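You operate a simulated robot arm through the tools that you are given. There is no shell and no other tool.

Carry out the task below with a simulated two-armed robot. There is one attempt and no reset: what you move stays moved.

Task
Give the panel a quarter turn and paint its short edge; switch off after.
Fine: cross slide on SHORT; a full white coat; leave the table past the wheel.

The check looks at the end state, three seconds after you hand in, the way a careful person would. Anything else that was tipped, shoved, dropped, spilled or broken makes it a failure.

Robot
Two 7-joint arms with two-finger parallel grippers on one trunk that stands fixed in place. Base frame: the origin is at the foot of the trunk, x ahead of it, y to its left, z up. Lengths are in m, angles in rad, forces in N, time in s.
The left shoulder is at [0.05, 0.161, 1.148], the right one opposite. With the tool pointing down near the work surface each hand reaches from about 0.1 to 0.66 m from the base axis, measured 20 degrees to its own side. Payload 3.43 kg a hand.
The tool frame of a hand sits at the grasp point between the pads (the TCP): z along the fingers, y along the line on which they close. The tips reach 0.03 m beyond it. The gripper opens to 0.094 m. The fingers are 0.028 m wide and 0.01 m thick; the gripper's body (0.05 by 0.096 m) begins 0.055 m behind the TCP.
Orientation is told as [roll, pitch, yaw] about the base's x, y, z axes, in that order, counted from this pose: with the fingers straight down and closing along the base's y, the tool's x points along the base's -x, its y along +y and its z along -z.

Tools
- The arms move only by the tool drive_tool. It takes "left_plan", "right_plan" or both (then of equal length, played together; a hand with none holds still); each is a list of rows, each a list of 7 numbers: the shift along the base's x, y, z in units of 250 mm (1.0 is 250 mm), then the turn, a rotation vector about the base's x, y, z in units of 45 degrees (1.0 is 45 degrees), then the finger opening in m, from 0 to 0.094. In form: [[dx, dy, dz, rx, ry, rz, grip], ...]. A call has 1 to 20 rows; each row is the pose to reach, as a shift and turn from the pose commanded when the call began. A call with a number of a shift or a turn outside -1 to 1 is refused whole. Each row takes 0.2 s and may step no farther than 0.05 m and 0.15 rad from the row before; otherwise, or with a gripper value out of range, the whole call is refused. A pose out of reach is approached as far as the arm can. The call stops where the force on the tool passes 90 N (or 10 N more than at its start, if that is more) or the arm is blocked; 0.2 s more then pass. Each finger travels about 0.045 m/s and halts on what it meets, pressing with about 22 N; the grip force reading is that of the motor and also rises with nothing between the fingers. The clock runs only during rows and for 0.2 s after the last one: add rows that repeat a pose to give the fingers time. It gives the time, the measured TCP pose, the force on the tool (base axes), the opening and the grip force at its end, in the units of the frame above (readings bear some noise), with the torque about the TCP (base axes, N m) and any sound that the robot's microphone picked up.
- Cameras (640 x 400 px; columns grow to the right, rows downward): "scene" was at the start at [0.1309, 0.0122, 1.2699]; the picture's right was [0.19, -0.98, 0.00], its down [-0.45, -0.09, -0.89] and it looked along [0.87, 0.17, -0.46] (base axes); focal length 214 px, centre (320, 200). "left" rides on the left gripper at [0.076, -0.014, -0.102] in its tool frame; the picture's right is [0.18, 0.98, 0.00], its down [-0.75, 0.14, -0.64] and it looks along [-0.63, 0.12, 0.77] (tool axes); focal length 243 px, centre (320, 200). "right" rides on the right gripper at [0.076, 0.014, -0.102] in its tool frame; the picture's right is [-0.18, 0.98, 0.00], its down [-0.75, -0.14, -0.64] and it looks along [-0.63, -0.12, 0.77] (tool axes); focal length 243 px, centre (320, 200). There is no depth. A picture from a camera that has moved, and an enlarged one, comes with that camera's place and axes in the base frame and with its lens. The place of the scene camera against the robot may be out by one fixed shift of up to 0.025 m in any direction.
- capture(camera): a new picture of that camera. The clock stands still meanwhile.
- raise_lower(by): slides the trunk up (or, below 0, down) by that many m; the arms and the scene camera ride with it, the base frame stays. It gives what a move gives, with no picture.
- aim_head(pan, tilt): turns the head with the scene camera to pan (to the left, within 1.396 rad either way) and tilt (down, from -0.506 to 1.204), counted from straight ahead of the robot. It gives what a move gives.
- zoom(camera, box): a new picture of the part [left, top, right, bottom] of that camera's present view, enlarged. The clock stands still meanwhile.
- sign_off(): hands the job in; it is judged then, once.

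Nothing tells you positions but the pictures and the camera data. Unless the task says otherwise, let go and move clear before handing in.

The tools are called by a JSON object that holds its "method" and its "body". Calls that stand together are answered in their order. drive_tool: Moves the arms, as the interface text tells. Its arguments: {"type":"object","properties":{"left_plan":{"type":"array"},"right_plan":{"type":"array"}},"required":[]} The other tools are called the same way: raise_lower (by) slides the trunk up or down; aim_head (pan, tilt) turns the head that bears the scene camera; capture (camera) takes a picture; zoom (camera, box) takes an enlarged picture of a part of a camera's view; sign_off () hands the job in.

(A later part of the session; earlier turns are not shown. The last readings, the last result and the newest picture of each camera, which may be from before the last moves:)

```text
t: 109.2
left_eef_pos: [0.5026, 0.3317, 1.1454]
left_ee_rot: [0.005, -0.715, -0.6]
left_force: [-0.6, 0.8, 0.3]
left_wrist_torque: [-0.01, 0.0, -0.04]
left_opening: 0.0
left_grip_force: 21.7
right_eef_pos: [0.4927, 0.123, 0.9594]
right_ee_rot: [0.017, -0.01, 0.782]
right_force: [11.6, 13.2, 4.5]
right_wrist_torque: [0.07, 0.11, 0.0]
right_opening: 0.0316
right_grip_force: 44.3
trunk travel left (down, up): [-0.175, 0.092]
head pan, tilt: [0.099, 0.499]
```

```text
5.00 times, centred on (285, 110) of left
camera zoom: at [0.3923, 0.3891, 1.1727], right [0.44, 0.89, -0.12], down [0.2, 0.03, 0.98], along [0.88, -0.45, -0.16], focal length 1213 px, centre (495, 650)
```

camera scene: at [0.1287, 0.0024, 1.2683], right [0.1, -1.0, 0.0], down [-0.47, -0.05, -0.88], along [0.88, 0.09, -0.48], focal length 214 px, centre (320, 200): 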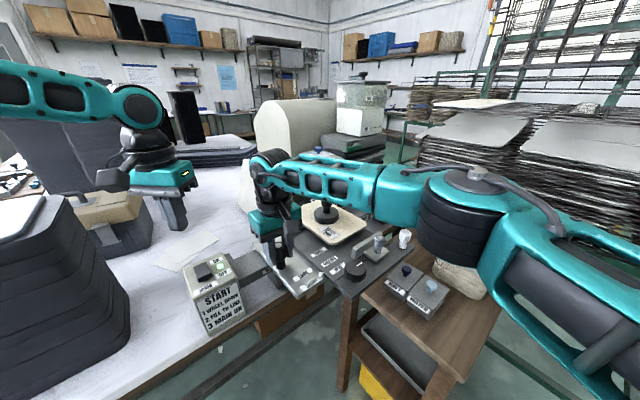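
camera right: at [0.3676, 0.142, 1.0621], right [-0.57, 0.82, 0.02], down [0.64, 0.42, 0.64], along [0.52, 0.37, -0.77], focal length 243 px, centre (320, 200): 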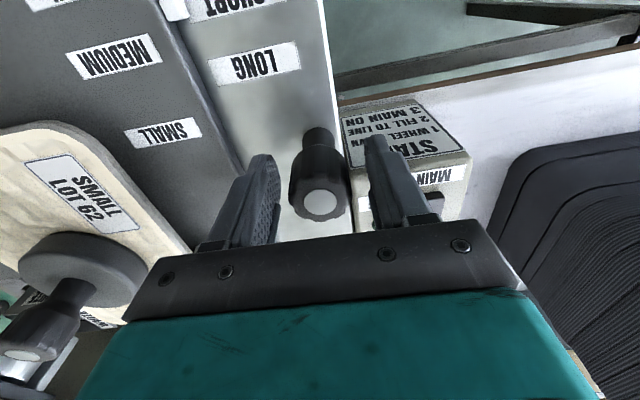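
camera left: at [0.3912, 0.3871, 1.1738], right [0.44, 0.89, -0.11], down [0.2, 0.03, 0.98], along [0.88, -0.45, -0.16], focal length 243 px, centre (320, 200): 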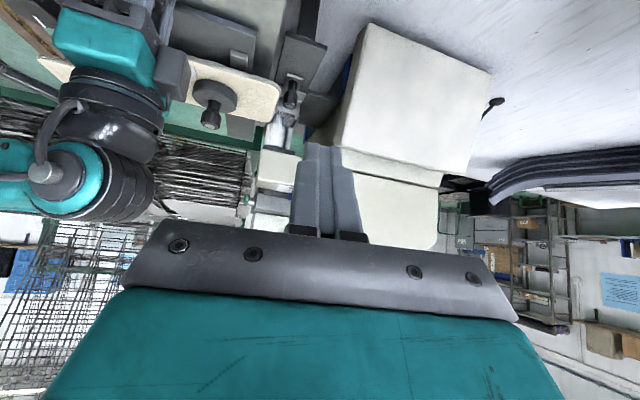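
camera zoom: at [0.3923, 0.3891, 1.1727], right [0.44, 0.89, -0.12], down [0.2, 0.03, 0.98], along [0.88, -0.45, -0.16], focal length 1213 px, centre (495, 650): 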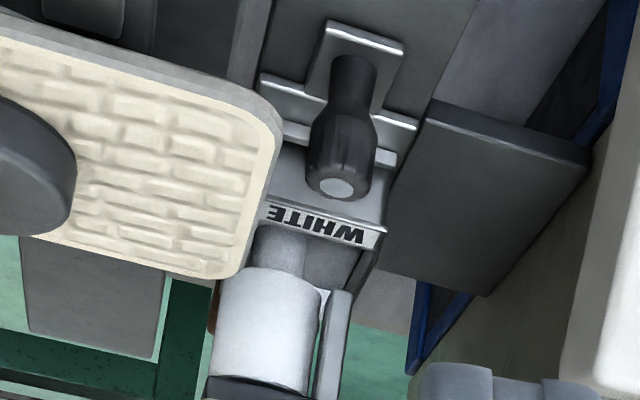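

{"method": "drive_tool", "body": {"right_plan": [[0.015, -0.007, 0, 0, 0, 0, 0.018], [0.027, -0.019, 0, 0, 0, 0, 0.018], [0.038, -0.03, 0, 0, 0, 0, 0.018], [0.049, -0.041, 0, 0, 0, 0, 0.018], [0.061, -0.053, 0, 0, 0, 0, 0.018], [0.072, -0.064, 0, 0, 0, 0, 0.018]]}}

{"method": "zoom", "body": {"camera": "left", "box": [240, 70, 330, 150]}}

```text
t: 110.6
left_eef_pos: [0.5027, 0.33, 1.1467]
left_ee_rot: [0.009, -0.717, -0.604]
left_force: [0.7, -0.5, 0.0]
left_wrist_torque: [0.0, 0.06, 0.03]
left_opening: 0.0003
left_grip_force: 21.9
right_eef_pos: [0.5095, 0.1067, 0.9596]
right_ee_rot: [0.016, -0.007, 0.787]
right_force: [5.8, 6.5, 20.5]
right_wrist_torque: [0.5, -0.27, 0.16]
right_opening: 0.0313
right_grip_force: 44.9
trunk travel left (down, up): [-0.175, 0.092]
head pan, tilt: [0.099, 0.499]
```

```text
5.00 times, centred on (285, 110) of left
camera zoom: at [0.3905, 0.3882, 1.1738], right [0.44, 0.89, -0.11], down [0.2, 0.03, 0.98], along [0.88, -0.45, -0.16], focal length 1213 px, centre (495, 650)
```

zoom: 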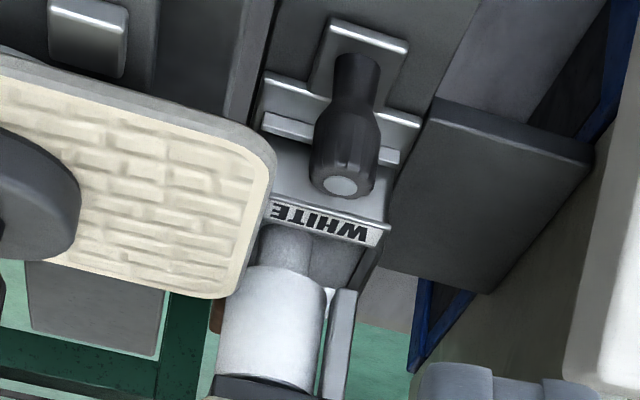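

{"method": "drive_tool", "body": {"right_plan": [[0.012, -0.01, 0.006, 0, 0, 0, 0.018], [0.024, -0.021, 0.006, 0, 0, 0, 0.018], [0.035, -0.032, 0.006, 0, 0, 0, 0.018], [0.046, -0.044, 0.006, 0, 0, 0, 0.018], [0.058, -0.055, 0.006, 0, 0, 0, 0.018], [0.069, -0.066, 0.006, 0, 0, 0, 0.018], [0.08, -0.078, 0.006, 0, 0, 0, 0.018], [0.092, -0.089, 0.006, 0, 0, 0, 0.018]]}}

{"method": "zoom", "body": {"camera": "left", "box": [240, 70, 330, 150]}}

{"method": "capture", "body": {"camera": "scene"}}

```text
t: 112.4
left_eef_pos: [0.5027, 0.3307, 1.1455]
left_ee_rot: [0.007, -0.717, -0.6]
left_force: [0.0, -0.6, -0.9]
left_wrist_torque: [-0.02, 0.02, 0.01]
left_opening: 0.0001
left_grip_force: 22.1
right_eef_pos: [0.5333, 0.0841, 0.9598]
right_ee_rot: [0.018, -0.004, 0.786]
right_force: [3.4, 5.2, 5.0]
right_wrist_torque: [0.42, -0.22, 0.1]
right_opening: 0.0314
right_grip_force: 45.1
trunk travel left (down, up): [-0.175, 0.092]
head pan, tilt: [0.099, 0.499]
```

```text
5.00 times, centred on (285, 110) of left
camera zoom: at [0.3915, 0.3884, 1.1732], right [0.44, 0.89, -0.12], down [0.2, 0.03, 0.98], along [0.88, -0.45, -0.16], focal length 1213 px, centre (495, 650)
```

zoom: 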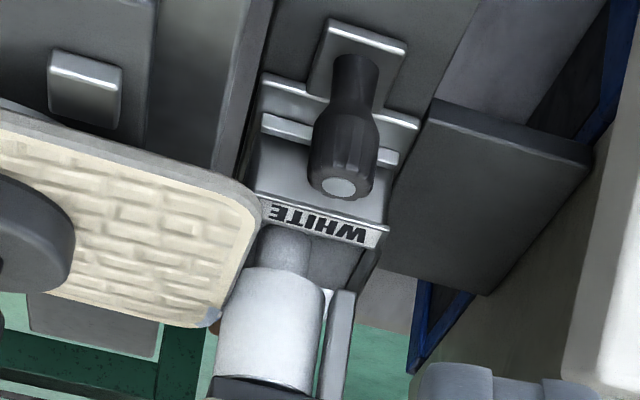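

```text
taken
camera scene: at [0.1317, 0.0041, 1.2679], right [0.1, -1.0, 0.0], down [-0.48, -0.05, -0.88], along [0.87, 0.09, -0.48], focal length 214 px, centre (320, 200)
```

scene: 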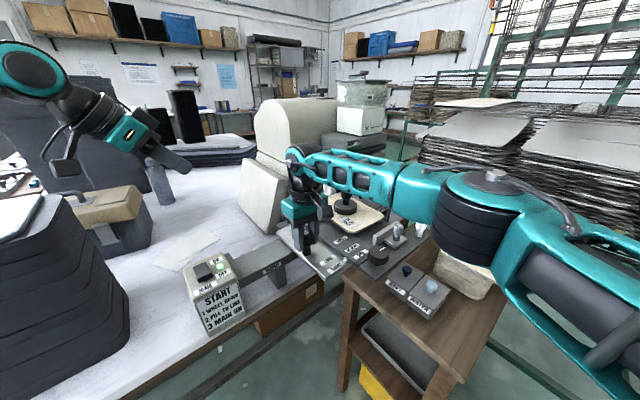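

Paint is starting to appear at the panel's leading corner. I'll continue slowly and monitor.

{"method": "drive_tool", "body": {"right_plan": [[0.009, -0.008, 0.001, 0, 0, 0, 0.018], [0.017, -0.016, 0.001, 0, 0, 0, 0.018], [0.026, -0.025, 0.001, 0, 0, 0, 0.018], [0.034, -0.033, 0.001, 0, 0, 0, 0.018], [0.043, -0.042, 0.001, 0, 0, 0, 0.018], [0.051, -0.05, 0.001, 0, 0, 0, 0.018], [0.06, -0.059, 0.001, 0, 0, 0, 0.018], [0.068, -0.067, 0.001, 0, 0, 0, 0.018]]}}

{"method": "zoom", "body": {"camera": "left", "box": [240, 70, 330, 150]}}

{"method": "zoom", "body": {"camera": "scene", "box": [310, 170, 400, 240]}}

```text
t: 114.2
left_eef_pos: [0.5031, 0.3315, 1.1462]
left_ee_rot: [0.009, -0.716, -0.601]
left_force: [-0.3, -0.2, 0.0]
left_wrist_torque: [-0.03, 0.0, 0.01]
left_opening: 0.0001
left_grip_force: 22.6
right_eef_pos: [0.537, 0.0789, 0.9598]
right_ee_rot: [0.019, -0.003, 0.784]
right_force: [-1.2, 0.4, -7.2]
right_wrist_torque: [-0.02, 0.05, -0.01]
right_opening: 0.0314
right_grip_force: 45.6
right hand out of reach, approached as far as the arm can: row 3, 4, 5, 6, 7, 8
trunk travel left (down, up): [-0.175, 0.092]
head pan, tilt: [0.099, 0.499]
```

```text
5.00 times, centred on (285, 110) of left
camera zoom: at [0.392, 0.3881, 1.1731], right [0.44, 0.89, -0.12], down [0.2, 0.03, 0.98], along [0.88, -0.45, -0.16], focal length 1213 px, centre (495, 650)
```

zoom: 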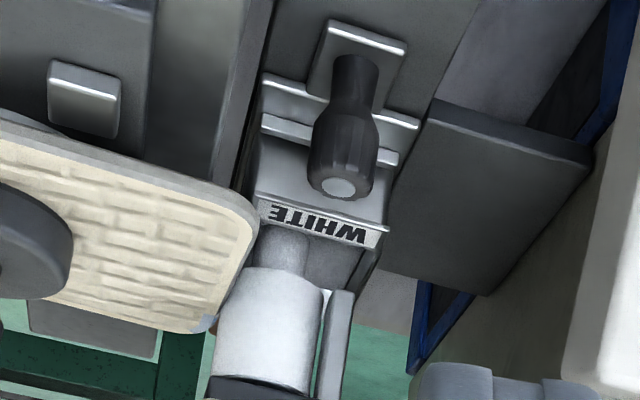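

```text
5.71 times, centred on (355, 205) of scene
camera zoom: at [0.1322, 0.0038, 1.2678], right [0.1, -1.0, 0.0], down [-0.48, -0.05, -0.88], along [0.87, 0.09, -0.48], focal length 1226 px, centre (120, 171)
```

zoom: 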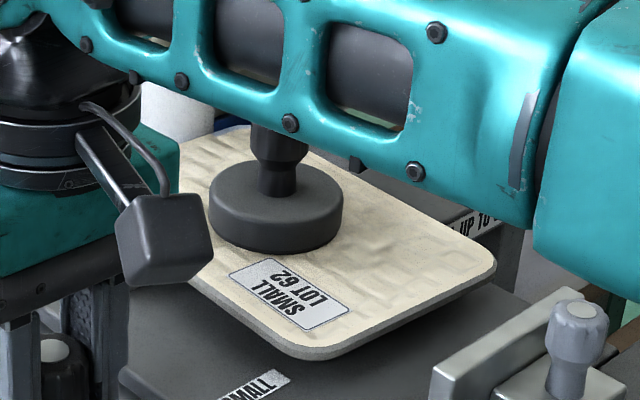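

The right arm hit its straight-down reach limit mid-stroke. The tilt axis I need is almost the same as the finger-closing axis, so I can lean the hand back about the knob without losing grip. I'll tilt gradually while creeping forward.

{"method": "drive_tool", "body": {"right_plan": [[0.001, -0.001, 0, 0.064, -0.146, 0, 0.018], [0.003, -0.003, 0, 0.128, -0.292, 0, 0.018], [0.006, -0.006, 0, 0.191, -0.438, 0, 0.018], [0.01, -0.01, 0, 0.255, -0.584, 0, 0.018], [0.015, -0.015, 0, 0.255, -0.584, 0, 0.018]]}}

{"method": "zoom", "body": {"camera": "left", "box": [140, 0, 340, 150]}}

{"method": "capture", "body": {"camera": "scene"}}

```text
t: 115.4
left_eef_pos: [0.5029, 0.3318, 1.146]
left_ee_rot: [0.008, -0.716, -0.603]
left_force: [-0.2, 1.4, 0.5]
left_wrist_torque: [0.0, 0.01, 0.02]
left_opening: 0.0001
left_grip_force: 21.7
right_eef_pos: [0.5399, 0.076, 0.961]
right_ee_rot: [-0.177, -0.47, 0.832]
right_force: [-2.7, -1.5, -0.8]
right_wrist_torque: [0.27, 1.14, -0.11]
right_opening: 0.0335
right_grip_force: 45.1
trunk travel left (down, up): [-0.175, 0.092]
head pan, tilt: [0.099, 0.499]
```

```text
2.67 times, centred on (240, 75) of left
camera zoom: at [0.3916, 0.3879, 1.1734], right [0.44, 0.89, -0.12], down [0.2, 0.03, 0.98], along [0.88, -0.45, -0.16], focal length 647 px, centre (533, 533)
```

zoom: 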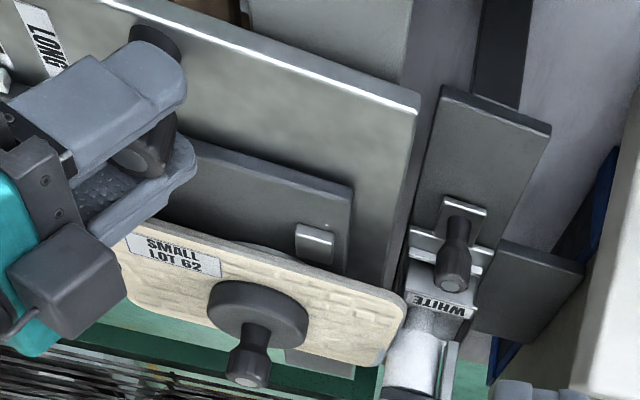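

```text
taken
camera scene: at [0.1317, 0.0036, 1.2679], right [0.1, -1.0, 0.0], down [-0.48, -0.05, -0.88], along [0.87, 0.09, -0.48], focal length 214 px, centre (320, 200)
```

scene: 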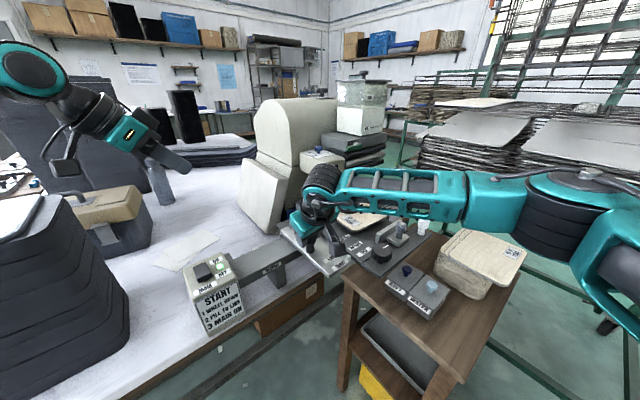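

Grip is intact and reach is restored. I'll continue the pass at 4 mm per step.

{"method": "drive_tool", "body": {"right_plan": [[0.011, -0.011, 0, 0, 0, 0, 0.018], [0.023, -0.023, 0, 0, 0, 0, 0.018], [0.034, -0.034, 0, 0, 0, 0, 0.018], [0.045, -0.045, 0, 0, 0, 0, 0.018], [0.057, -0.057, 0, 0, 0, 0, 0.018], [0.068, -0.068, 0, 0, 0, 0, 0.018], [0.079, -0.079, 0, 0, 0, 0, 0.018], [0.09, -0.09, 0, 0, 0, 0, 0.018]]}}

{"method": "zoom", "body": {"camera": "left", "box": [200, 50, 340, 150]}}

{"method": "zoom", "body": {"camera": "scene", "box": [310, 170, 420, 260]}}

```text
t: 117.2
left_eef_pos: [0.5022, 0.3301, 1.1464]
left_ee_rot: [0.01, -0.716, -0.602]
left_force: [-0.8, -0.5, 1.3]
left_wrist_torque: [-0.02, -0.01, -0.02]
left_opening: 0.0
left_grip_force: 22.1
right_eef_pos: [0.5633, 0.0517, 0.9613]
right_ee_rot: [-0.181, -0.468, 0.833]
right_force: [-4.1, -3.4, 4.2]
right_wrist_torque: [-0.19, 1.59, -0.07]
right_opening: 0.0334
right_grip_force: 44.6
trunk travel left (down, up): [-0.175, 0.092]
head pan, tilt: [0.099, 0.499]
```

```text
4.00 times, centred on (270, 100) of left
camera zoom: at [0.3912, 0.3877, 1.1738], right [0.44, 0.89, -0.11], down [0.2, 0.03, 0.98], along [0.88, -0.45, -0.16], focal length 970 px, centre (520, 600)
```

zoom: 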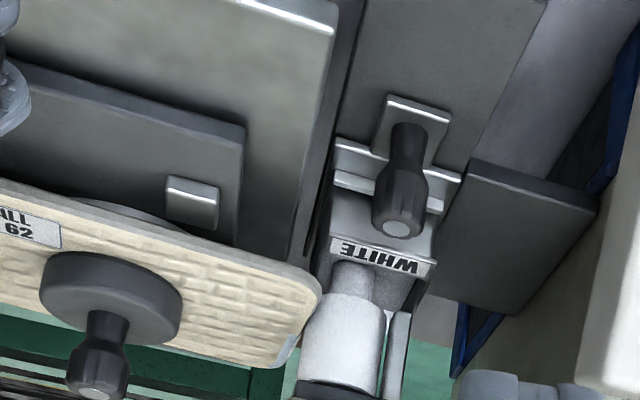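

```text
4.44 times, centred on (365, 215) of scene
camera zoom: at [0.1313, 0.0034, 1.2681], right [0.1, -1.0, 0.0], down [-0.48, -0.05, -0.88], along [0.87, 0.09, -0.48], focal length 953 px, centre (120, 133)
```

zoom: 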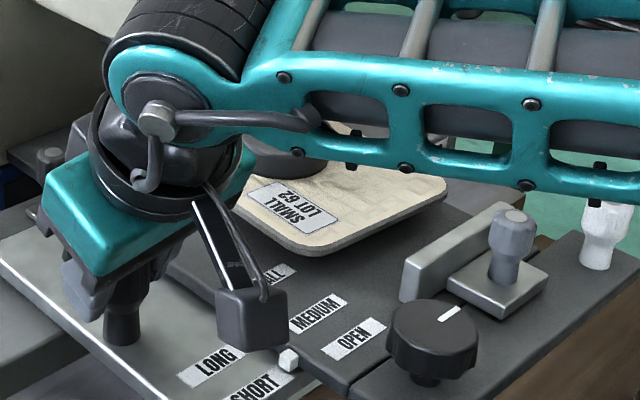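

{"method": "drive_tool", "body": {"right_plan": [[0.011, -0.011, 0, 0, 0, 0, 0.018], [0.022, -0.022, 0, 0, 0, 0, 0.018], [0.033, -0.033, 0, 0, 0, 0, 0.018], [0.044, -0.044, 0, 0, 0, 0, 0.018], [0.055, -0.055, 0, 0, 0, 0, 0.018], [0.066, -0.066, 0, 0, 0, 0, 0.018], [0.077, -0.077, 0, 0, 0, 0, 0.018], [0.088, -0.088, 0, 0, 0, 0, 0.018], [0.1, -0.1, 0, 0, 0, 0, 0.018], [0.111, -0.111, 0, 0, 0, 0, 0.018]]}}

{"method": "zoom", "body": {"camera": "left", "box": [200, 50, 340, 150]}}

{"method": "capture", "body": {"camera": "scene"}}

```text
t: 119.4
left_eef_pos: [0.5028, 0.3287, 1.1464]
left_ee_rot: [0.009, -0.717, -0.602]
left_force: [-1.2, -0.3, -0.2]
left_wrist_torque: [0.02, -0.01, -0.01]
left_opening: 0.0
left_grip_force: 21.9
right_eef_pos: [0.5897, 0.0246, 0.9611]
right_ee_rot: [-0.179, -0.468, 0.829]
right_force: [-2.7, -2.8, -0.7]
right_wrist_torque: [0.95, 0.26, 0.22]
right_opening: 0.0335
right_grip_force: 44.8
trunk travel left (down, up): [-0.175, 0.092]
head pan, tilt: [0.099, 0.499]
```

```text
4.00 times, centred on (270, 100) of left
camera zoom: at [0.3914, 0.3877, 1.1736], right [0.44, 0.89, -0.11], down [0.2, 0.03, 0.98], along [0.88, -0.45, -0.16], focal length 970 px, centre (520, 600)
```

zoom: 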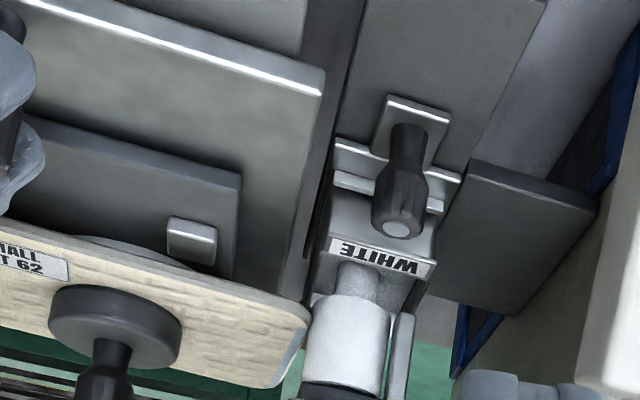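

```text
taken
camera scene: at [0.1316, 0.0033, 1.2679], right [0.1, -1.0, 0.0], down [-0.48, -0.05, -0.88], along [0.87, 0.09, -0.48], focal length 214 px, centre (320, 200)
```

scene: 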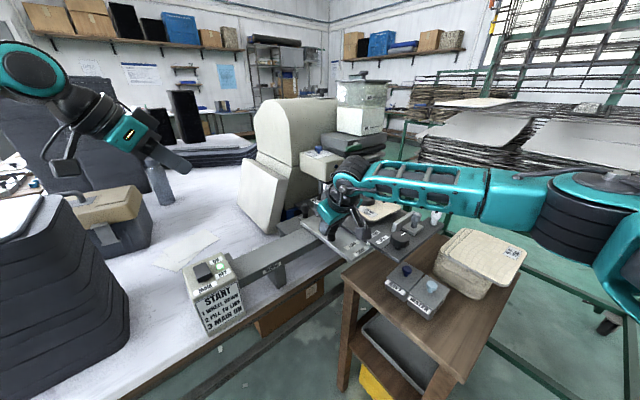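

{"method": "drive_tool", "body": {"right_plan": [[0.011, -0.011, 0, 0, 0, 0, 0.018], [0.022, -0.022, 0, 0, 0, 0, 0.018], [0.033, -0.033, 0, 0, 0, 0, 0.018], [0.044, -0.044, 0, 0, 0, 0, 0.018], [0.055, -0.055, 0, 0, 0, 0, 0.018], [0.066, -0.066, 0, 0, 0, 0, 0.018], [0.077, -0.077, 0, 0, 0, 0, 0.018], [0.088, -0.088, 0, 0, 0, 0, 0.018], [0.1, -0.1, 0, 0, 0, 0, 0.018], [0.111, -0.111, 0, 0, 0, 0, 0.018]]}}

{"method": "zoom", "body": {"camera": "left", "box": [200, 50, 340, 150]}}

{"method": "zoom", "body": {"camera": "scene", "box": [230, 200, 430, 320]}}

```text
t: 121.6
left_eef_pos: [0.5029, 0.3303, 1.1472]
left_ee_rot: [0.006, -0.716, -0.601]
left_force: [0.3, -0.3, 1.1]
left_wrist_torque: [-0.02, -0.02, 0.02]
left_opening: 0.0
left_grip_force: 21.7
right_eef_pos: [0.6176, -0.0023, 0.9612]
right_ee_rot: [-0.181, -0.466, 0.832]
right_force: [-0.6, -0.3, -6.2]
right_wrist_torque: [1.03, 0.22, 0.13]
right_opening: 0.0334
right_grip_force: 45.6
trunk travel left (down, up): [-0.175, 0.092]
head pan, tilt: [0.099, 0.499]
```

```text
4.00 times, centred on (270, 100) of left
camera zoom: at [0.392, 0.3879, 1.1732], right [0.44, 0.89, -0.12], down [0.2, 0.03, 0.98], along [0.88, -0.45, -0.16], focal length 970 px, centre (520, 600)
```

zoom: 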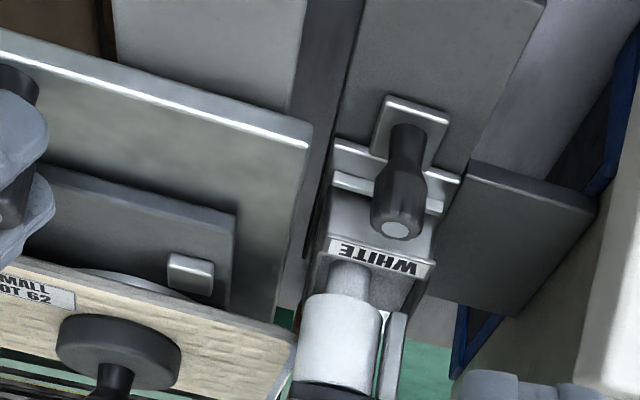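

```text
3.20 times, centred on (330, 260) of scene
camera zoom: at [0.1322, 0.0036, 1.2678], right [0.1, -1.0, 0.0], down [-0.48, -0.05, -0.88], along [0.87, 0.09, -0.48], focal length 686 px, centre (288, 8)
```

zoom: 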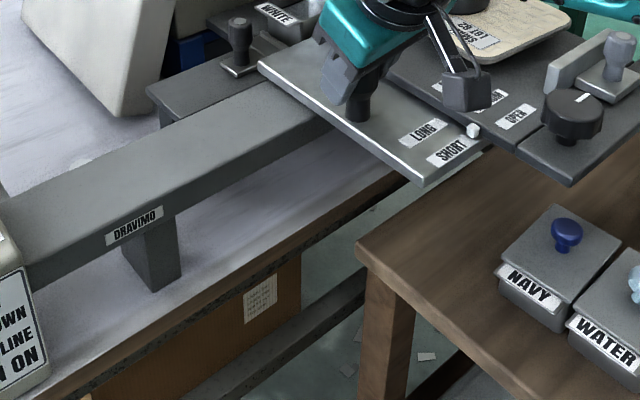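

{"method": "drive_tool", "body": {"right_plan": [[0.011, -0.011, 0, 0, 0, 0, 0.018], [0.022, -0.022, 0, 0, 0, 0, 0.018], [0.033, -0.033, 0, 0, 0, 0, 0.018], [0.044, -0.044, 0, 0, 0, 0, 0.018], [0.055, -0.055, 0, 0, 0, 0, 0.018], [0.066, -0.066, 0, 0, 0, 0, 0.018], [0.077, -0.077, 0, 0, 0, 0, 0.018], [0.088, -0.088, 0, 0, 0, 0, 0.018], [0.1, -0.1, 0, 0, 0, 0, 0.018], [0.111, -0.111, 0, 0, 0, 0, 0.018]]}}

{"method": "zoom", "body": {"camera": "left", "box": [180, 30, 340, 150]}}

{"method": "capture", "body": {"camera": "scene"}}

{"method": "zoom", "body": {"camera": "scene", "box": [295, 280, 325, 305]}}

```text
t: 123.8
left_eef_pos: [0.5023, 0.33, 1.1468]
left_ee_rot: [0.009, -0.717, -0.602]
left_force: [-0.1, 0.1, -0.1]
left_wrist_torque: [-0.01, 0.03, 0.0]
left_opening: 0.0
left_grip_force: 21.6
right_eef_pos: [0.6402, -0.0246, 0.9611]
right_ee_rot: [-0.18, -0.467, 0.832]
right_force: [-2.0, -4.3, 1.8]
right_wrist_torque: [-0.11, 1.45, -0.19]
right_opening: 0.0336
right_grip_force: 44.9
right hand out of reach, approached as far as the arm can: row 9, 10
trunk travel left (down, up): [-0.175, 0.092]
head pan, tilt: [0.099, 0.499]
```

```text
3.33 times, centred on (260, 90) of left
camera zoom: at [0.3913, 0.3878, 1.1736], right [0.44, 0.89, -0.11], down [0.2, 0.03, 0.98], along [0.88, -0.45, -0.16], focal length 809 px, centre (520, 567)
```

zoom: 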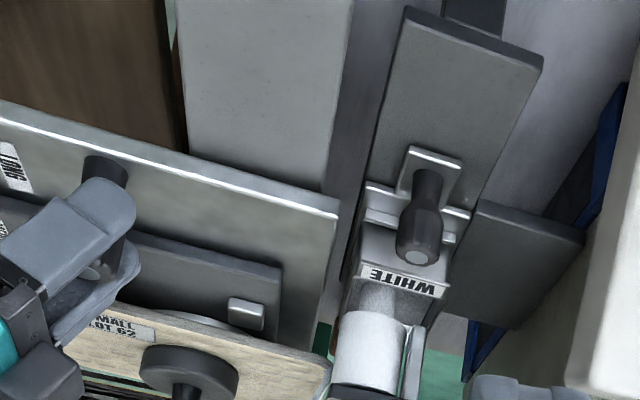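

```text
taken
camera scene: at [0.1314, 0.0035, 1.268], right [0.1, -1.0, 0.0], down [-0.48, -0.05, -0.88], along [0.87, 0.09, -0.48], focal length 214 px, centre (320, 200)
```

scene: 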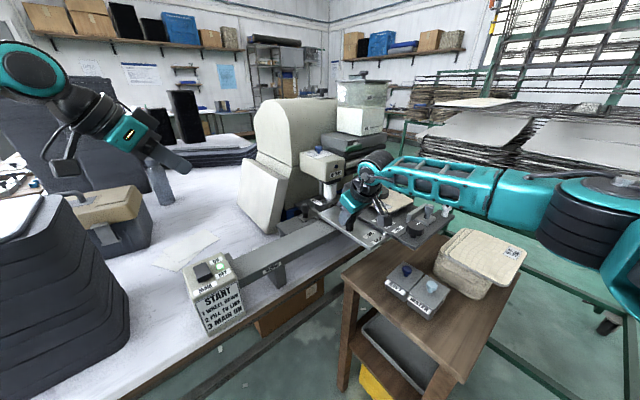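

```text
16.00 times, centred on (310, 292) of scene
camera zoom: at [0.1314, 0.0035, 1.268], right [0.1, -1.0, 0.0], down [-0.48, -0.05, -0.88], along [0.87, 0.09, -0.48], focal length 3432 px, centre (480, -1280)
```

zoom: 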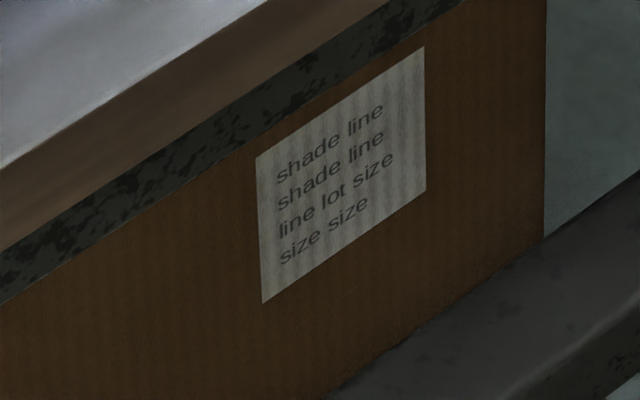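

The panel's trailing corner is now about 3–5 cm past the wheel and the arm is at its reach limit for this tilt. I'll lean the hand a bit more and push the table further, so it's clearly past.

{"method": "drive_tool", "body": {"right_plan": [[0.0, 0.0, 0, 0.057, -0.18, 0, 0.018], [0.004, -0.004, 0, 0.115, -0.363, 0, 0.018], [0.02, -0.02, 0, 0.115, -0.363, 0, 0.018], [0.04, -0.04, 0, 0.115, -0.363, 0, 0.018], [0.06, -0.06, 0, 0.115, -0.363, 0, 0.018], [0.08, -0.08, 0, 0.115, -0.363, 0, 0.018]]}}

{"method": "zoom", "body": {"camera": "left", "box": [180, 30, 340, 150]}}

{"method": "zoom", "body": {"camera": "scene", "box": [280, 170, 440, 270]}}

```text
t: 125.2
left_eef_pos: [0.5015, 0.3284, 1.1486]
left_ee_rot: [0.01, -0.719, -0.603]
left_force: [0.2, 0.7, -0.2]
left_wrist_torque: [-0.01, -0.02, 0.0]
left_opening: 0.0
left_grip_force: 21.9
right_eef_pos: [0.6596, -0.0439, 0.9622]
right_ee_rot: [-0.381, -0.721, 0.944]
right_force: [-9.3, -7.9, 10.0]
right_wrist_torque: [0.56, 0.93, -0.36]
right_opening: 0.0355
right_grip_force: 45.1
trunk travel left (down, up): [-0.175, 0.092]
head pan, tilt: [0.099, 0.499]
```

```text
3.33 times, centred on (260, 90) of left
camera zoom: at [0.3899, 0.3872, 1.1745], right [0.44, 0.89, -0.11], down [0.2, 0.03, 0.98], along [0.88, -0.45, -0.16], focal length 809 px, centre (520, 567)
```

zoom: 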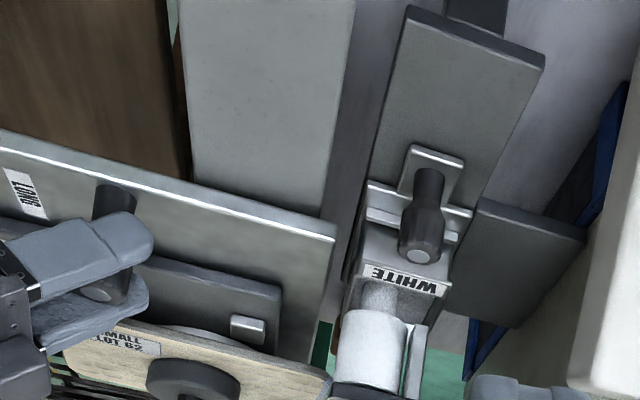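

```text
4.00 times, centred on (360, 220) of scene
camera zoom: at [0.1299, 0.0028, 1.2682], right [0.1, -1.0, 0.0], down [-0.47, -0.05, -0.88], along [0.87, 0.09, -0.48], focal length 858 px, centre (160, 120)
```

zoom: 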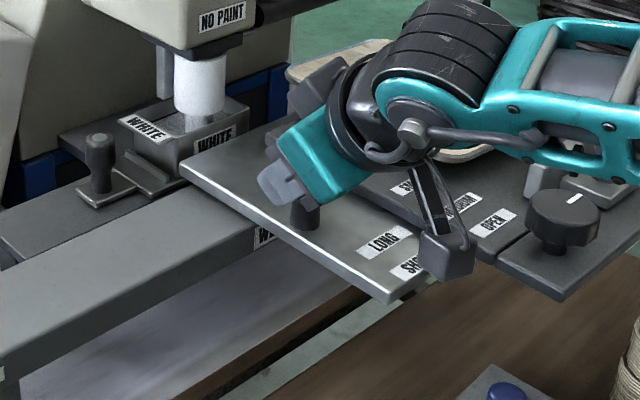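

{"method": "drive_tool", "body": {"right_plan": [[0.018, -0.02, 0.002, 0, 0, 0, 0.018], [0.036, -0.038, 0.002, 0, 0, 0, 0.018], [0.055, -0.057, 0.002, 0, 0, 0, 0.018], [0.073, -0.075, 0.002, 0, 0, 0, 0.018]]}}

{"method": "zoom", "body": {"camera": "left", "box": [180, 30, 340, 150]}}

{"method": "zoom", "body": {"camera": "scene", "box": [280, 170, 440, 270]}}

```text
t: 126.2
left_eef_pos: [0.502, 0.3307, 1.1468]
left_ee_rot: [0.007, -0.716, -0.602]
left_force: [0.4, 0.3, -0.8]
left_wrist_torque: [-0.02, 0.0, -0.03]
left_opening: 0.0001
left_grip_force: 21.6
right_eef_pos: [0.6776, -0.0627, 0.9617]
right_ee_rot: [-0.378, -0.719, 0.946]
right_force: [-2.0, -1.4, 6.7]
right_wrist_torque: [0.5, 0.53, -0.15]
right_opening: 0.0354
right_grip_force: 45.2
trunk travel left (down, up): [-0.175, 0.092]
head pan, tilt: [0.099, 0.499]
```

```text
3.33 times, centred on (260, 90) of left
camera zoom: at [0.3907, 0.3879, 1.1738], right [0.44, 0.89, -0.11], down [0.2, 0.03, 0.98], along [0.88, -0.45, -0.16], focal length 809 px, centre (520, 567)
```

zoom: 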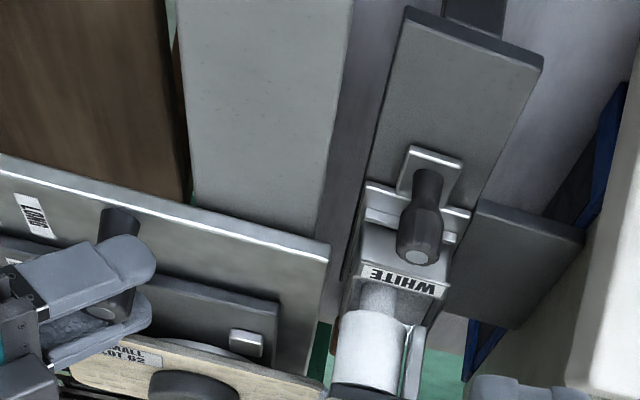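

```text
4.00 times, centred on (360, 220) of scene
camera zoom: at [0.1308, 0.0036, 1.2681], right [0.1, -1.0, 0.0], down [-0.48, -0.05, -0.88], along [0.87, 0.09, -0.48], focal length 858 px, centre (160, 120)
```

zoom: 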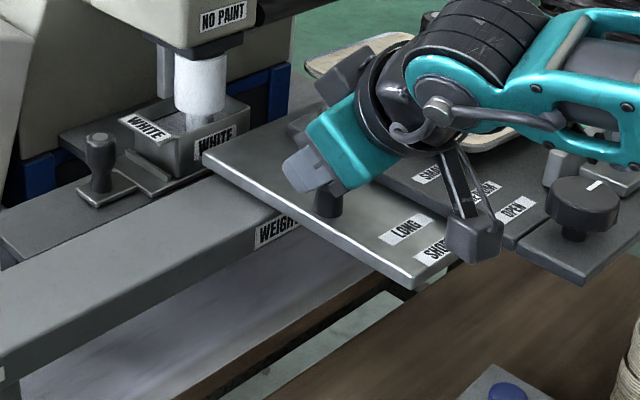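

The table is now about 350 mm along, well past the wheel. I'll release the handle, back the right hand off, and inspect the painted edge before switching off.

{"method": "drive_tool", "body": {"right_plan": [[0, 0, 0, 0, 0, 0, 0.04], [0, 0, 0, 0, 0, 0, 0.06], [0, 0, 0, 0, 0, 0, 0.06], [-0.06, -0.04, 0.08, 0, 0, 0, 0.06], [-0.14, -0.1, 0.2, 0, 0, 0, 0.06], [-0.24, -0.18, 0.34, 0, 0, 0, 0.06], [-0.34, -0.28, 0.46, 0, 0, 0, 0.06], [-0.45, -0.4, 0.55, 0, 0, 0, 0.06], [-0.55, -0.55, 0.6, 0, 0, 0, 0.06]]}}

{"method": "capture", "body": {"camera": "scene"}}

{"method": "zoom", "body": {"camera": "scene", "box": [320, 170, 460, 270]}}

{"method": "zoom", "body": {"camera": "left", "box": [190, 100, 290, 160]}}

```text
t: 128.2
left_eef_pos: [0.5018, 0.3303, 1.148]
left_ee_rot: [0.007, -0.716, -0.602]
left_force: [-0.7, -0.1, 1.0]
left_wrist_torque: [0.01, 0.01, -0.01]
left_opening: 0.0001
left_grip_force: 22.0
right_eef_pos: [0.5385, -0.2025, 1.1146]
right_ee_rot: [-0.376, -0.717, 0.945]
right_force: [-0.4, -0.3, 0.3]
right_wrist_torque: [0.01, -0.01, 0.01]
right_opening: 0.0598
right_grip_force: 0.1
trunk travel left (down, up): [-0.175, 0.092]
head pan, tilt: [0.099, 0.499]
```

```text
taken
camera scene: at [0.1313, 0.0033, 1.268], right [0.1, -1.0, 0.0], down [-0.48, -0.05, -0.88], along [0.87, 0.09, -0.48], focal length 214 px, centre (320, 200)
```

scene: 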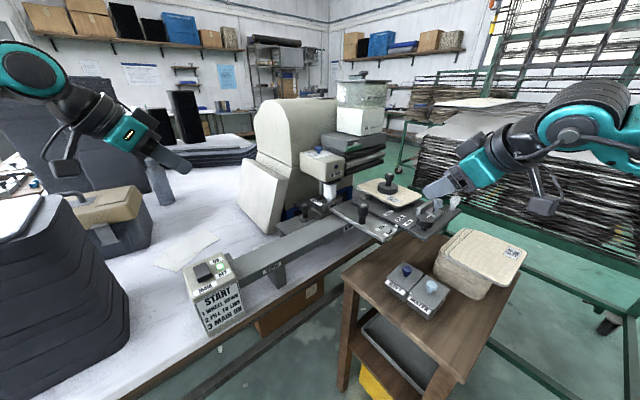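

```text
4.00 times, centred on (390, 220) of scene
camera zoom: at [0.1313, 0.0033, 1.268], right [0.1, -1.0, 0.0], down [-0.48, -0.05, -0.88], along [0.87, 0.09, -0.48], focal length 858 px, centre (40, 120)
```

zoom: 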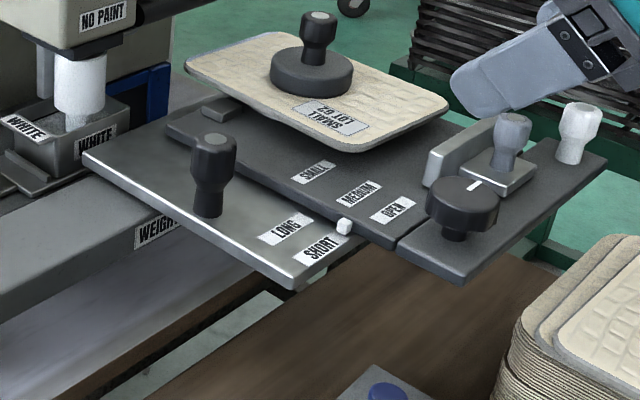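

```text
6.40 times, centred on (240, 130) of left
camera zoom: at [0.3911, 0.3877, 1.1738], right [0.44, 0.89, -0.11], down [0.2, 0.03, 0.98], along [0.88, -0.45, -0.16], focal length 1553 px, centre (832, 648)
```

zoom: 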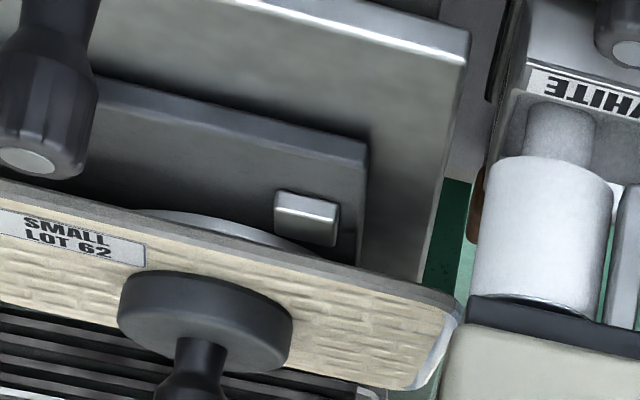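

{"method": "zoom", "body": {"camera": "left", "box": [246, 140, 276, 165]}}

{"method": "zoom", "body": {"camera": "scene", "box": [350, 170, 410, 210]}}

{"method": "capture", "body": {"camera": "right"}}

```text
16.00 times, centred on (261, 152) of left
camera zoom: at [0.3911, 0.3877, 1.1738], right [0.44, 0.89, -0.11], down [0.2, 0.03, 0.98], along [0.88, -0.45, -0.16], focal length 3882 px, centre (1264, 960)
```

zoom: 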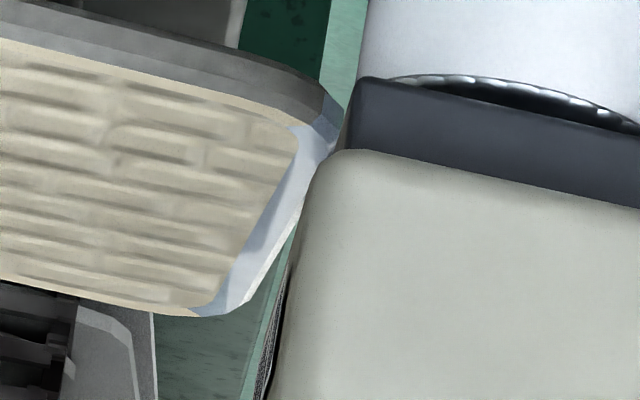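

```text
10.00 times, centred on (380, 190) of scene
camera zoom: at [0.1313, 0.0033, 1.268], right [0.1, -1.0, 0.0], down [-0.48, -0.05, -0.88], along [0.87, 0.09, -0.48], focal length 2145 px, centre (-280, 300)
```

zoom: 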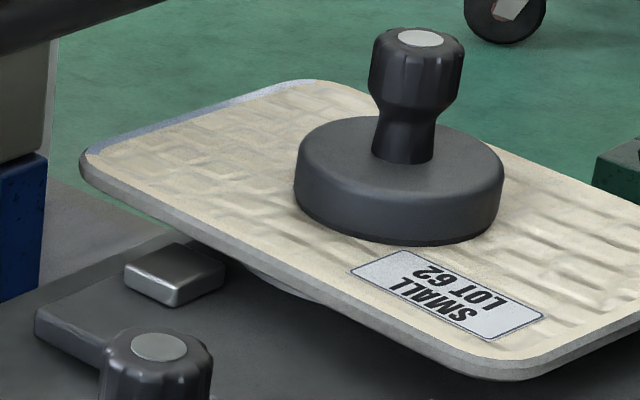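

```text
taken
camera right: at [0.4286, -0.2654, 1.1334], right [-0.52, 0.84, -0.15], down [0.0, 0.18, 0.98], along [0.85, 0.51, -0.09], focal length 243 px, centre (320, 200)
```

right: 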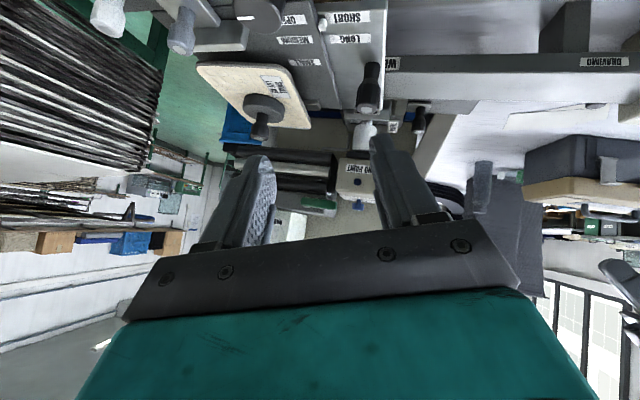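

The short edge shows a white band along its length. I'll take a closer look from a better left-camera position to judge how complete the coat is, especially near the two corners.

{"method": "drive_tool", "body": {"left_plan": [[0.06, 0, 0.05, 0, 0, 0, 0.0], [0.12, 0, 0.1, 0, 0, 0, 0.0], [0.2, 0, 0.2, 0, 0, 0, 0.0], [0.3, 0, 0.3, 0, 0, 0, 0.0]]}}

{"method": "capture", "body": {"camera": "left"}}

{"method": "zoom", "body": {"camera": "left", "box": [215, 80, 285, 150]}}

```text
t: 129.2
left_eef_pos: [0.577, 0.329, 1.2209]
left_ee_rot: [0.009, -0.717, -0.602]
left_force: [0.7, -1.4, 0.0]
left_wrist_torque: [-0.02, 0.03, -0.01]
left_opening: 0.0
left_grip_force: 22.3
right_eef_pos: [0.5389, -0.2014, 1.1143]
right_ee_rot: [-0.377, -0.716, 0.943]
right_force: [-0.2, 0.1, 0.8]
right_wrist_torque: [0.01, 0.0, 0.05]
right_opening: 0.0603
right_grip_force: 0.0
trunk travel left (down, up): [-0.175, 0.092]
head pan, tilt: [0.099, 0.499]
```

```text
taken
camera left: at [0.4661, 0.3867, 1.2478], right [0.44, 0.89, -0.11], down [0.2, 0.03, 0.98], along [0.88, -0.45, -0.16], focal length 243 px, centre (320, 200)
```

left: 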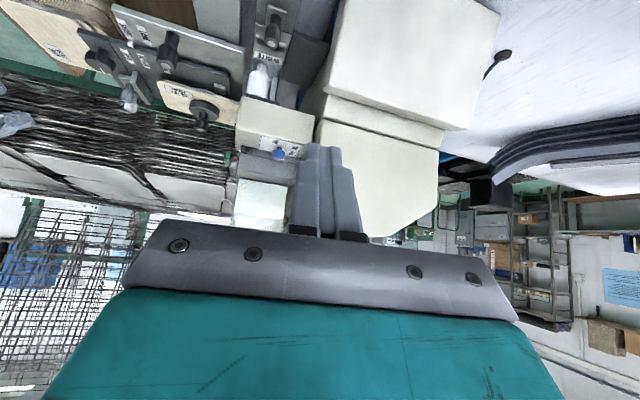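

```text
5.71 times, centred on (250, 115) of left
camera zoom: at [0.4661, 0.3867, 1.2478], right [0.44, 0.89, -0.11], down [0.2, 0.03, 0.98], along [0.88, -0.45, -0.16], focal length 1386 px, centre (720, 686)
```

zoom: 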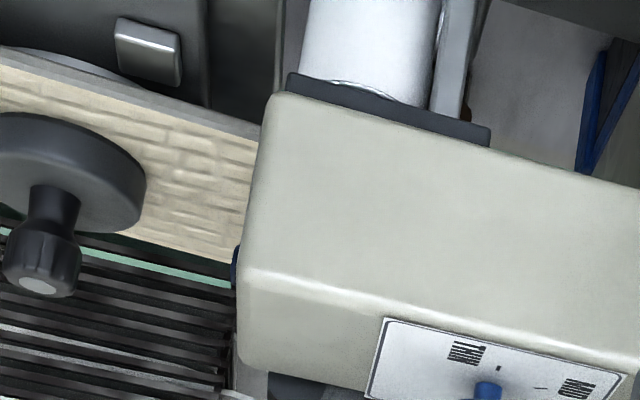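

{"method": "zoom", "body": {"camera": "scene", "box": [352, 172, 388, 196]}}

{"method": "drive_tool", "body": {"left_plan": [[-0.1, 0.0, -0.08, 0, 0, 0, 0.0], [-0.2, 0.03, -0.2, 0, 0, 0, 0.0], [-0.3, 0.06, -0.32, 0, 0, 0, 0.0], [-0.36, 0.08, -0.44, 0, 0, 0, 0.0]]}}

{"method": "capture", "body": {"camera": "left"}}

{"method": "zoom", "body": {"camera": "left", "box": [225, 120, 285, 170]}}

```text
16.00 times, centred on (370, 184) of scene
camera zoom: at [0.132, 0.0034, 1.2678], right [0.1, -1.0, 0.0], down [-0.48, -0.05, -0.88], along [0.87, 0.09, -0.48], focal length 3432 px, centre (-480, 456)
```

zoom: 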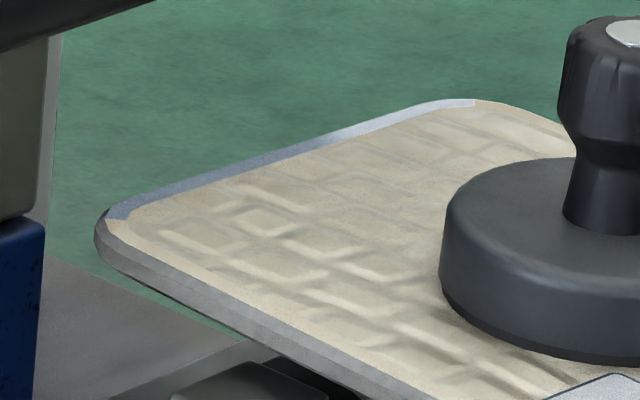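

```text
t: 130.2
left_eef_pos: [0.4864, 0.3497, 1.1104]
left_ee_rot: [0.007, -0.717, -0.602]
left_force: [-0.4, -0.1, -0.1]
left_wrist_torque: [0.0, 0.0, 0.02]
left_opening: 0.0001
left_grip_force: 22.0
right_eef_pos: [0.5387, -0.2007, 1.1154]
right_ee_rot: [-0.376, -0.716, 0.944]
right_force: [0.1, 0.2, -0.7]
right_wrist_torque: [0.01, -0.03, -0.02]
right_opening: 0.0601
right_grip_force: 0.0
trunk travel left (down, up): [-0.175, 0.092]
head pan, tilt: [0.099, 0.499]
```

```text
taken
camera left: at [0.3761, 0.4085, 1.137], right [0.44, 0.89, -0.11], down [0.2, 0.03, 0.98], along [0.88, -0.45, -0.16], focal length 243 px, centre (320, 200)
```

left: 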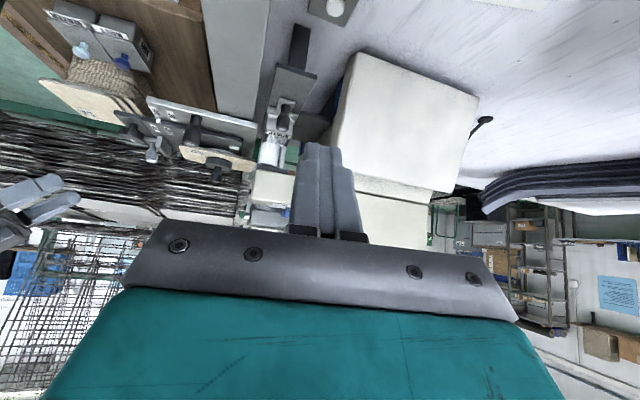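

```text
8.00 times, centred on (255, 145) of left
camera zoom: at [0.3761, 0.4085, 1.137], right [0.44, 0.89, -0.11], down [0.2, 0.03, 0.98], along [0.88, -0.45, -0.16], focal length 1941 px, centre (840, 640)
```

zoom: 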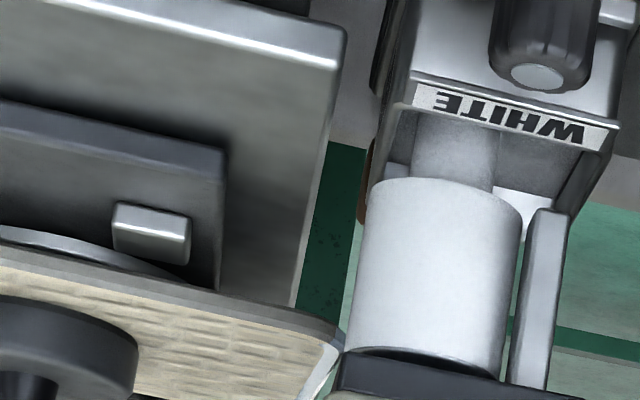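

The coat isn't even: the leading third is bright white, but the middle and trailing parts are still greyish, i.e. thinner where I moved faster. I'll make another slow pass (back and forth). First I'll check the NO PAINT lamp and the trough.

{"method": "zoom", "body": {"camera": "scene", "box": [310, 140, 370, 220]}}

{"method": "zoom", "body": {"camera": "scene", "box": [318, 190, 352, 212]}}

{"method": "zoom", "body": {"camera": "scene", "box": [330, 195, 470, 275]}}

```text
5.00 times, centred on (340, 180) of scene
camera zoom: at [0.1317, 0.004, 1.2679], right [0.1, -0.99, 0.0], down [-0.48, -0.05, -0.88], along [0.87, 0.09, -0.48], focal length 1072 px, centre (220, 300)
```

zoom: 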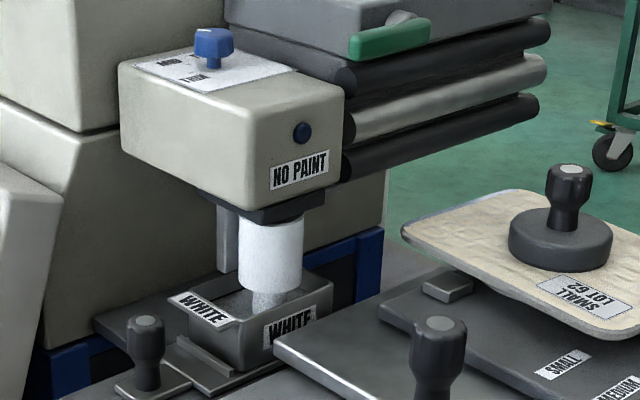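

```text
16.00 times, centred on (335, 201) of scene
camera zoom: at [0.1317, 0.004, 1.2679], right [0.1, -0.99, 0.0], down [-0.48, -0.05, -0.88], along [0.87, 0.09, -0.48], focal length 3432 px, centre (80, 184)
```

zoom: 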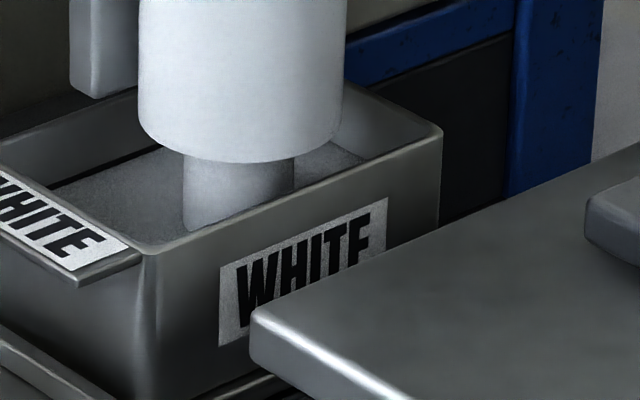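

```text
4.57 times, centred on (400, 235) of scene
camera zoom: at [0.1317, 0.004, 1.2679], right [0.1, -0.99, 0.0], down [-0.48, -0.05, -0.88], along [0.87, 0.09, -0.48], focal length 980 px, centre (-46, 40)
```

zoom: 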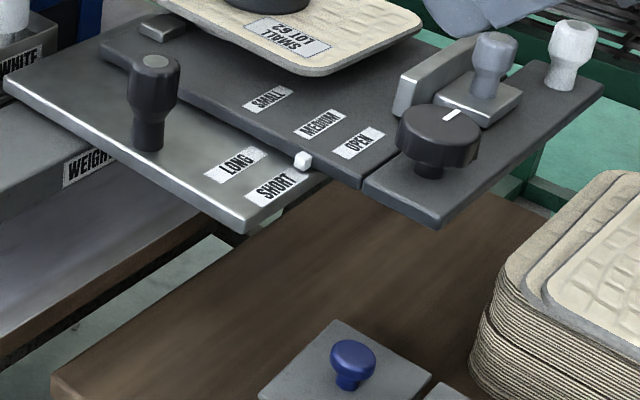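

The paint level and wheel are fine and the lamp is dark. I'll regrip the table knob by retracing my exit path, then draw the table back slowly past the wheel.

{"method": "drive_tool", "body": {"right_plan": [[0.1, 0.15, -0.05, 0, 0, 0, 0.06], [0.21, 0.27, -0.14, 0, 0, 0, 0.06], [0.31, 0.37, -0.26, 0, 0, 0, 0.06], [0.41, 0.45, -0.4, 0, 0, 0, 0.06], [0.49, 0.51, -0.52, 0, 0, 0, 0.06], [0.553, 0.551, -0.608, 0, 0, 0, 0.06], [0.553, 0.551, -0.608, 0, 0, 0, 0.06]]}}

{"method": "zoom", "body": {"camera": "scene", "box": [310, 180, 450, 270]}}

{"method": "capture", "body": {"camera": "right"}}

```text
t: 131.8
left_eef_pos: [0.4873, 0.3508, 1.1093]
left_ee_rot: [0.006, -0.716, -0.6]
left_force: [0.2, 0.4, -0.9]
left_wrist_torque: [-0.01, 0.0, 0.01]
left_opening: 0.0
left_grip_force: 21.6
right_eef_pos: [0.6793, -0.0627, 0.9573]
right_ee_rot: [-0.379, -0.717, 0.944]
right_force: [0.5, 0.3, 0.0]
right_wrist_torque: [-0.02, 0.0, 0.01]
right_opening: 0.0602
right_grip_force: 0.2
trunk travel left (down, up): [-0.175, 0.092]
head pan, tilt: [0.099, 0.499]
```

```text
4.44 times, centred on (380, 225) of scene
camera zoom: at [0.1317, 0.0037, 1.2679], right [0.1, -1.0, 0.0], down [-0.48, -0.05, -0.88], along [0.87, 0.09, -0.48], focal length 953 px, centre (53, 89)
```

zoom: 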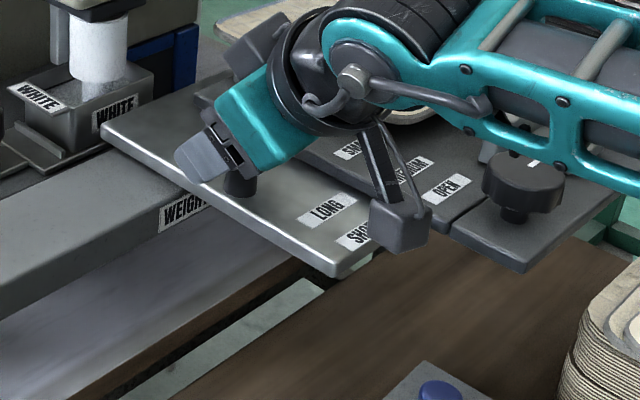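

```text
taken
camera right: at [0.5702, -0.1262, 0.9754], right [-0.52, 0.84, -0.15], down [0.0, 0.18, 0.98], along [0.85, 0.51, -0.09], focal length 243 px, centre (320, 200)
```

right: 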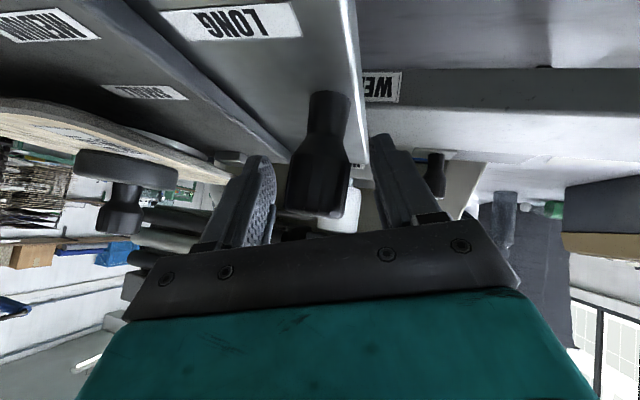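

{"method": "drive_tool", "body": {"right_plan": [[0, 0, 0.016, 0, 0, 0, 0.045], [0, 0, 0.016, 0, 0, 0, 0.03], [0, 0, 0.016, 0, 0, 0, 0.018], [0, 0, 0.016, 0, 0, 0, 0.018], [-0.02, 0.02, 0.016, 0, 0, 0, 0.018], [-0.045, 0.045, 0.016, 0, 0, 0, 0.018], [-0.07, 0.07, 0.016, 0, 0, 0, 0.018], [-0.095, 0.095, 0.016, 0, 0, 0, 0.018], [-0.12, 0.12, 0.016, 0, 0, 0, 0.018], [-0.14, 0.14, 0.016, 0, 0, 0, 0.018]]}}

{"method": "zoom", "body": {"camera": "scene", "box": [310, 170, 450, 270]}}

```text
t: 134.0
left_eef_pos: [0.4877, 0.3518, 1.1094]
left_ee_rot: [0.006, -0.714, -0.599]
left_force: [-0.1, 0.1, -0.2]
left_wrist_torque: [0.03, -0.01, 0.0]
left_opening: 0.0002
left_grip_force: 21.8
right_eef_pos: [0.6446, -0.0274, 0.9619]
right_ee_rot: [-0.376, -0.717, 0.944]
right_force: [3.8, 3.3, -4.6]
right_wrist_torque: [1.08, 0.09, -0.06]
right_opening: 0.0356
right_grip_force: 45.0
trunk travel left (down, up): [-0.175, 0.092]
head pan, tilt: [0.099, 0.499]
```

```text
4.00 times, centred on (380, 220) of scene
camera zoom: at [0.1326, 0.0039, 1.2677], right [0.1, -1.0, 0.0], down [-0.48, -0.05, -0.88], along [0.87, 0.09, -0.48], focal length 858 px, centre (80, 120)
```

zoom: 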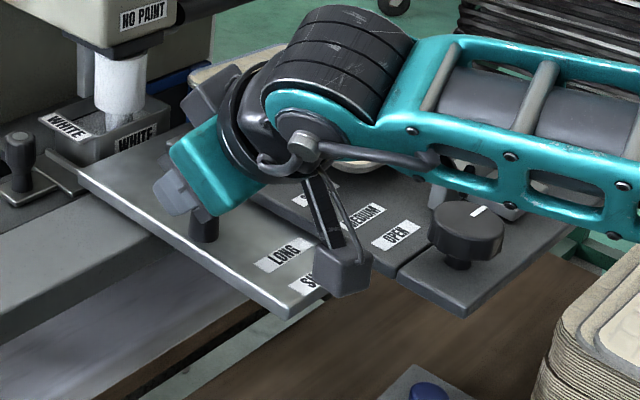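

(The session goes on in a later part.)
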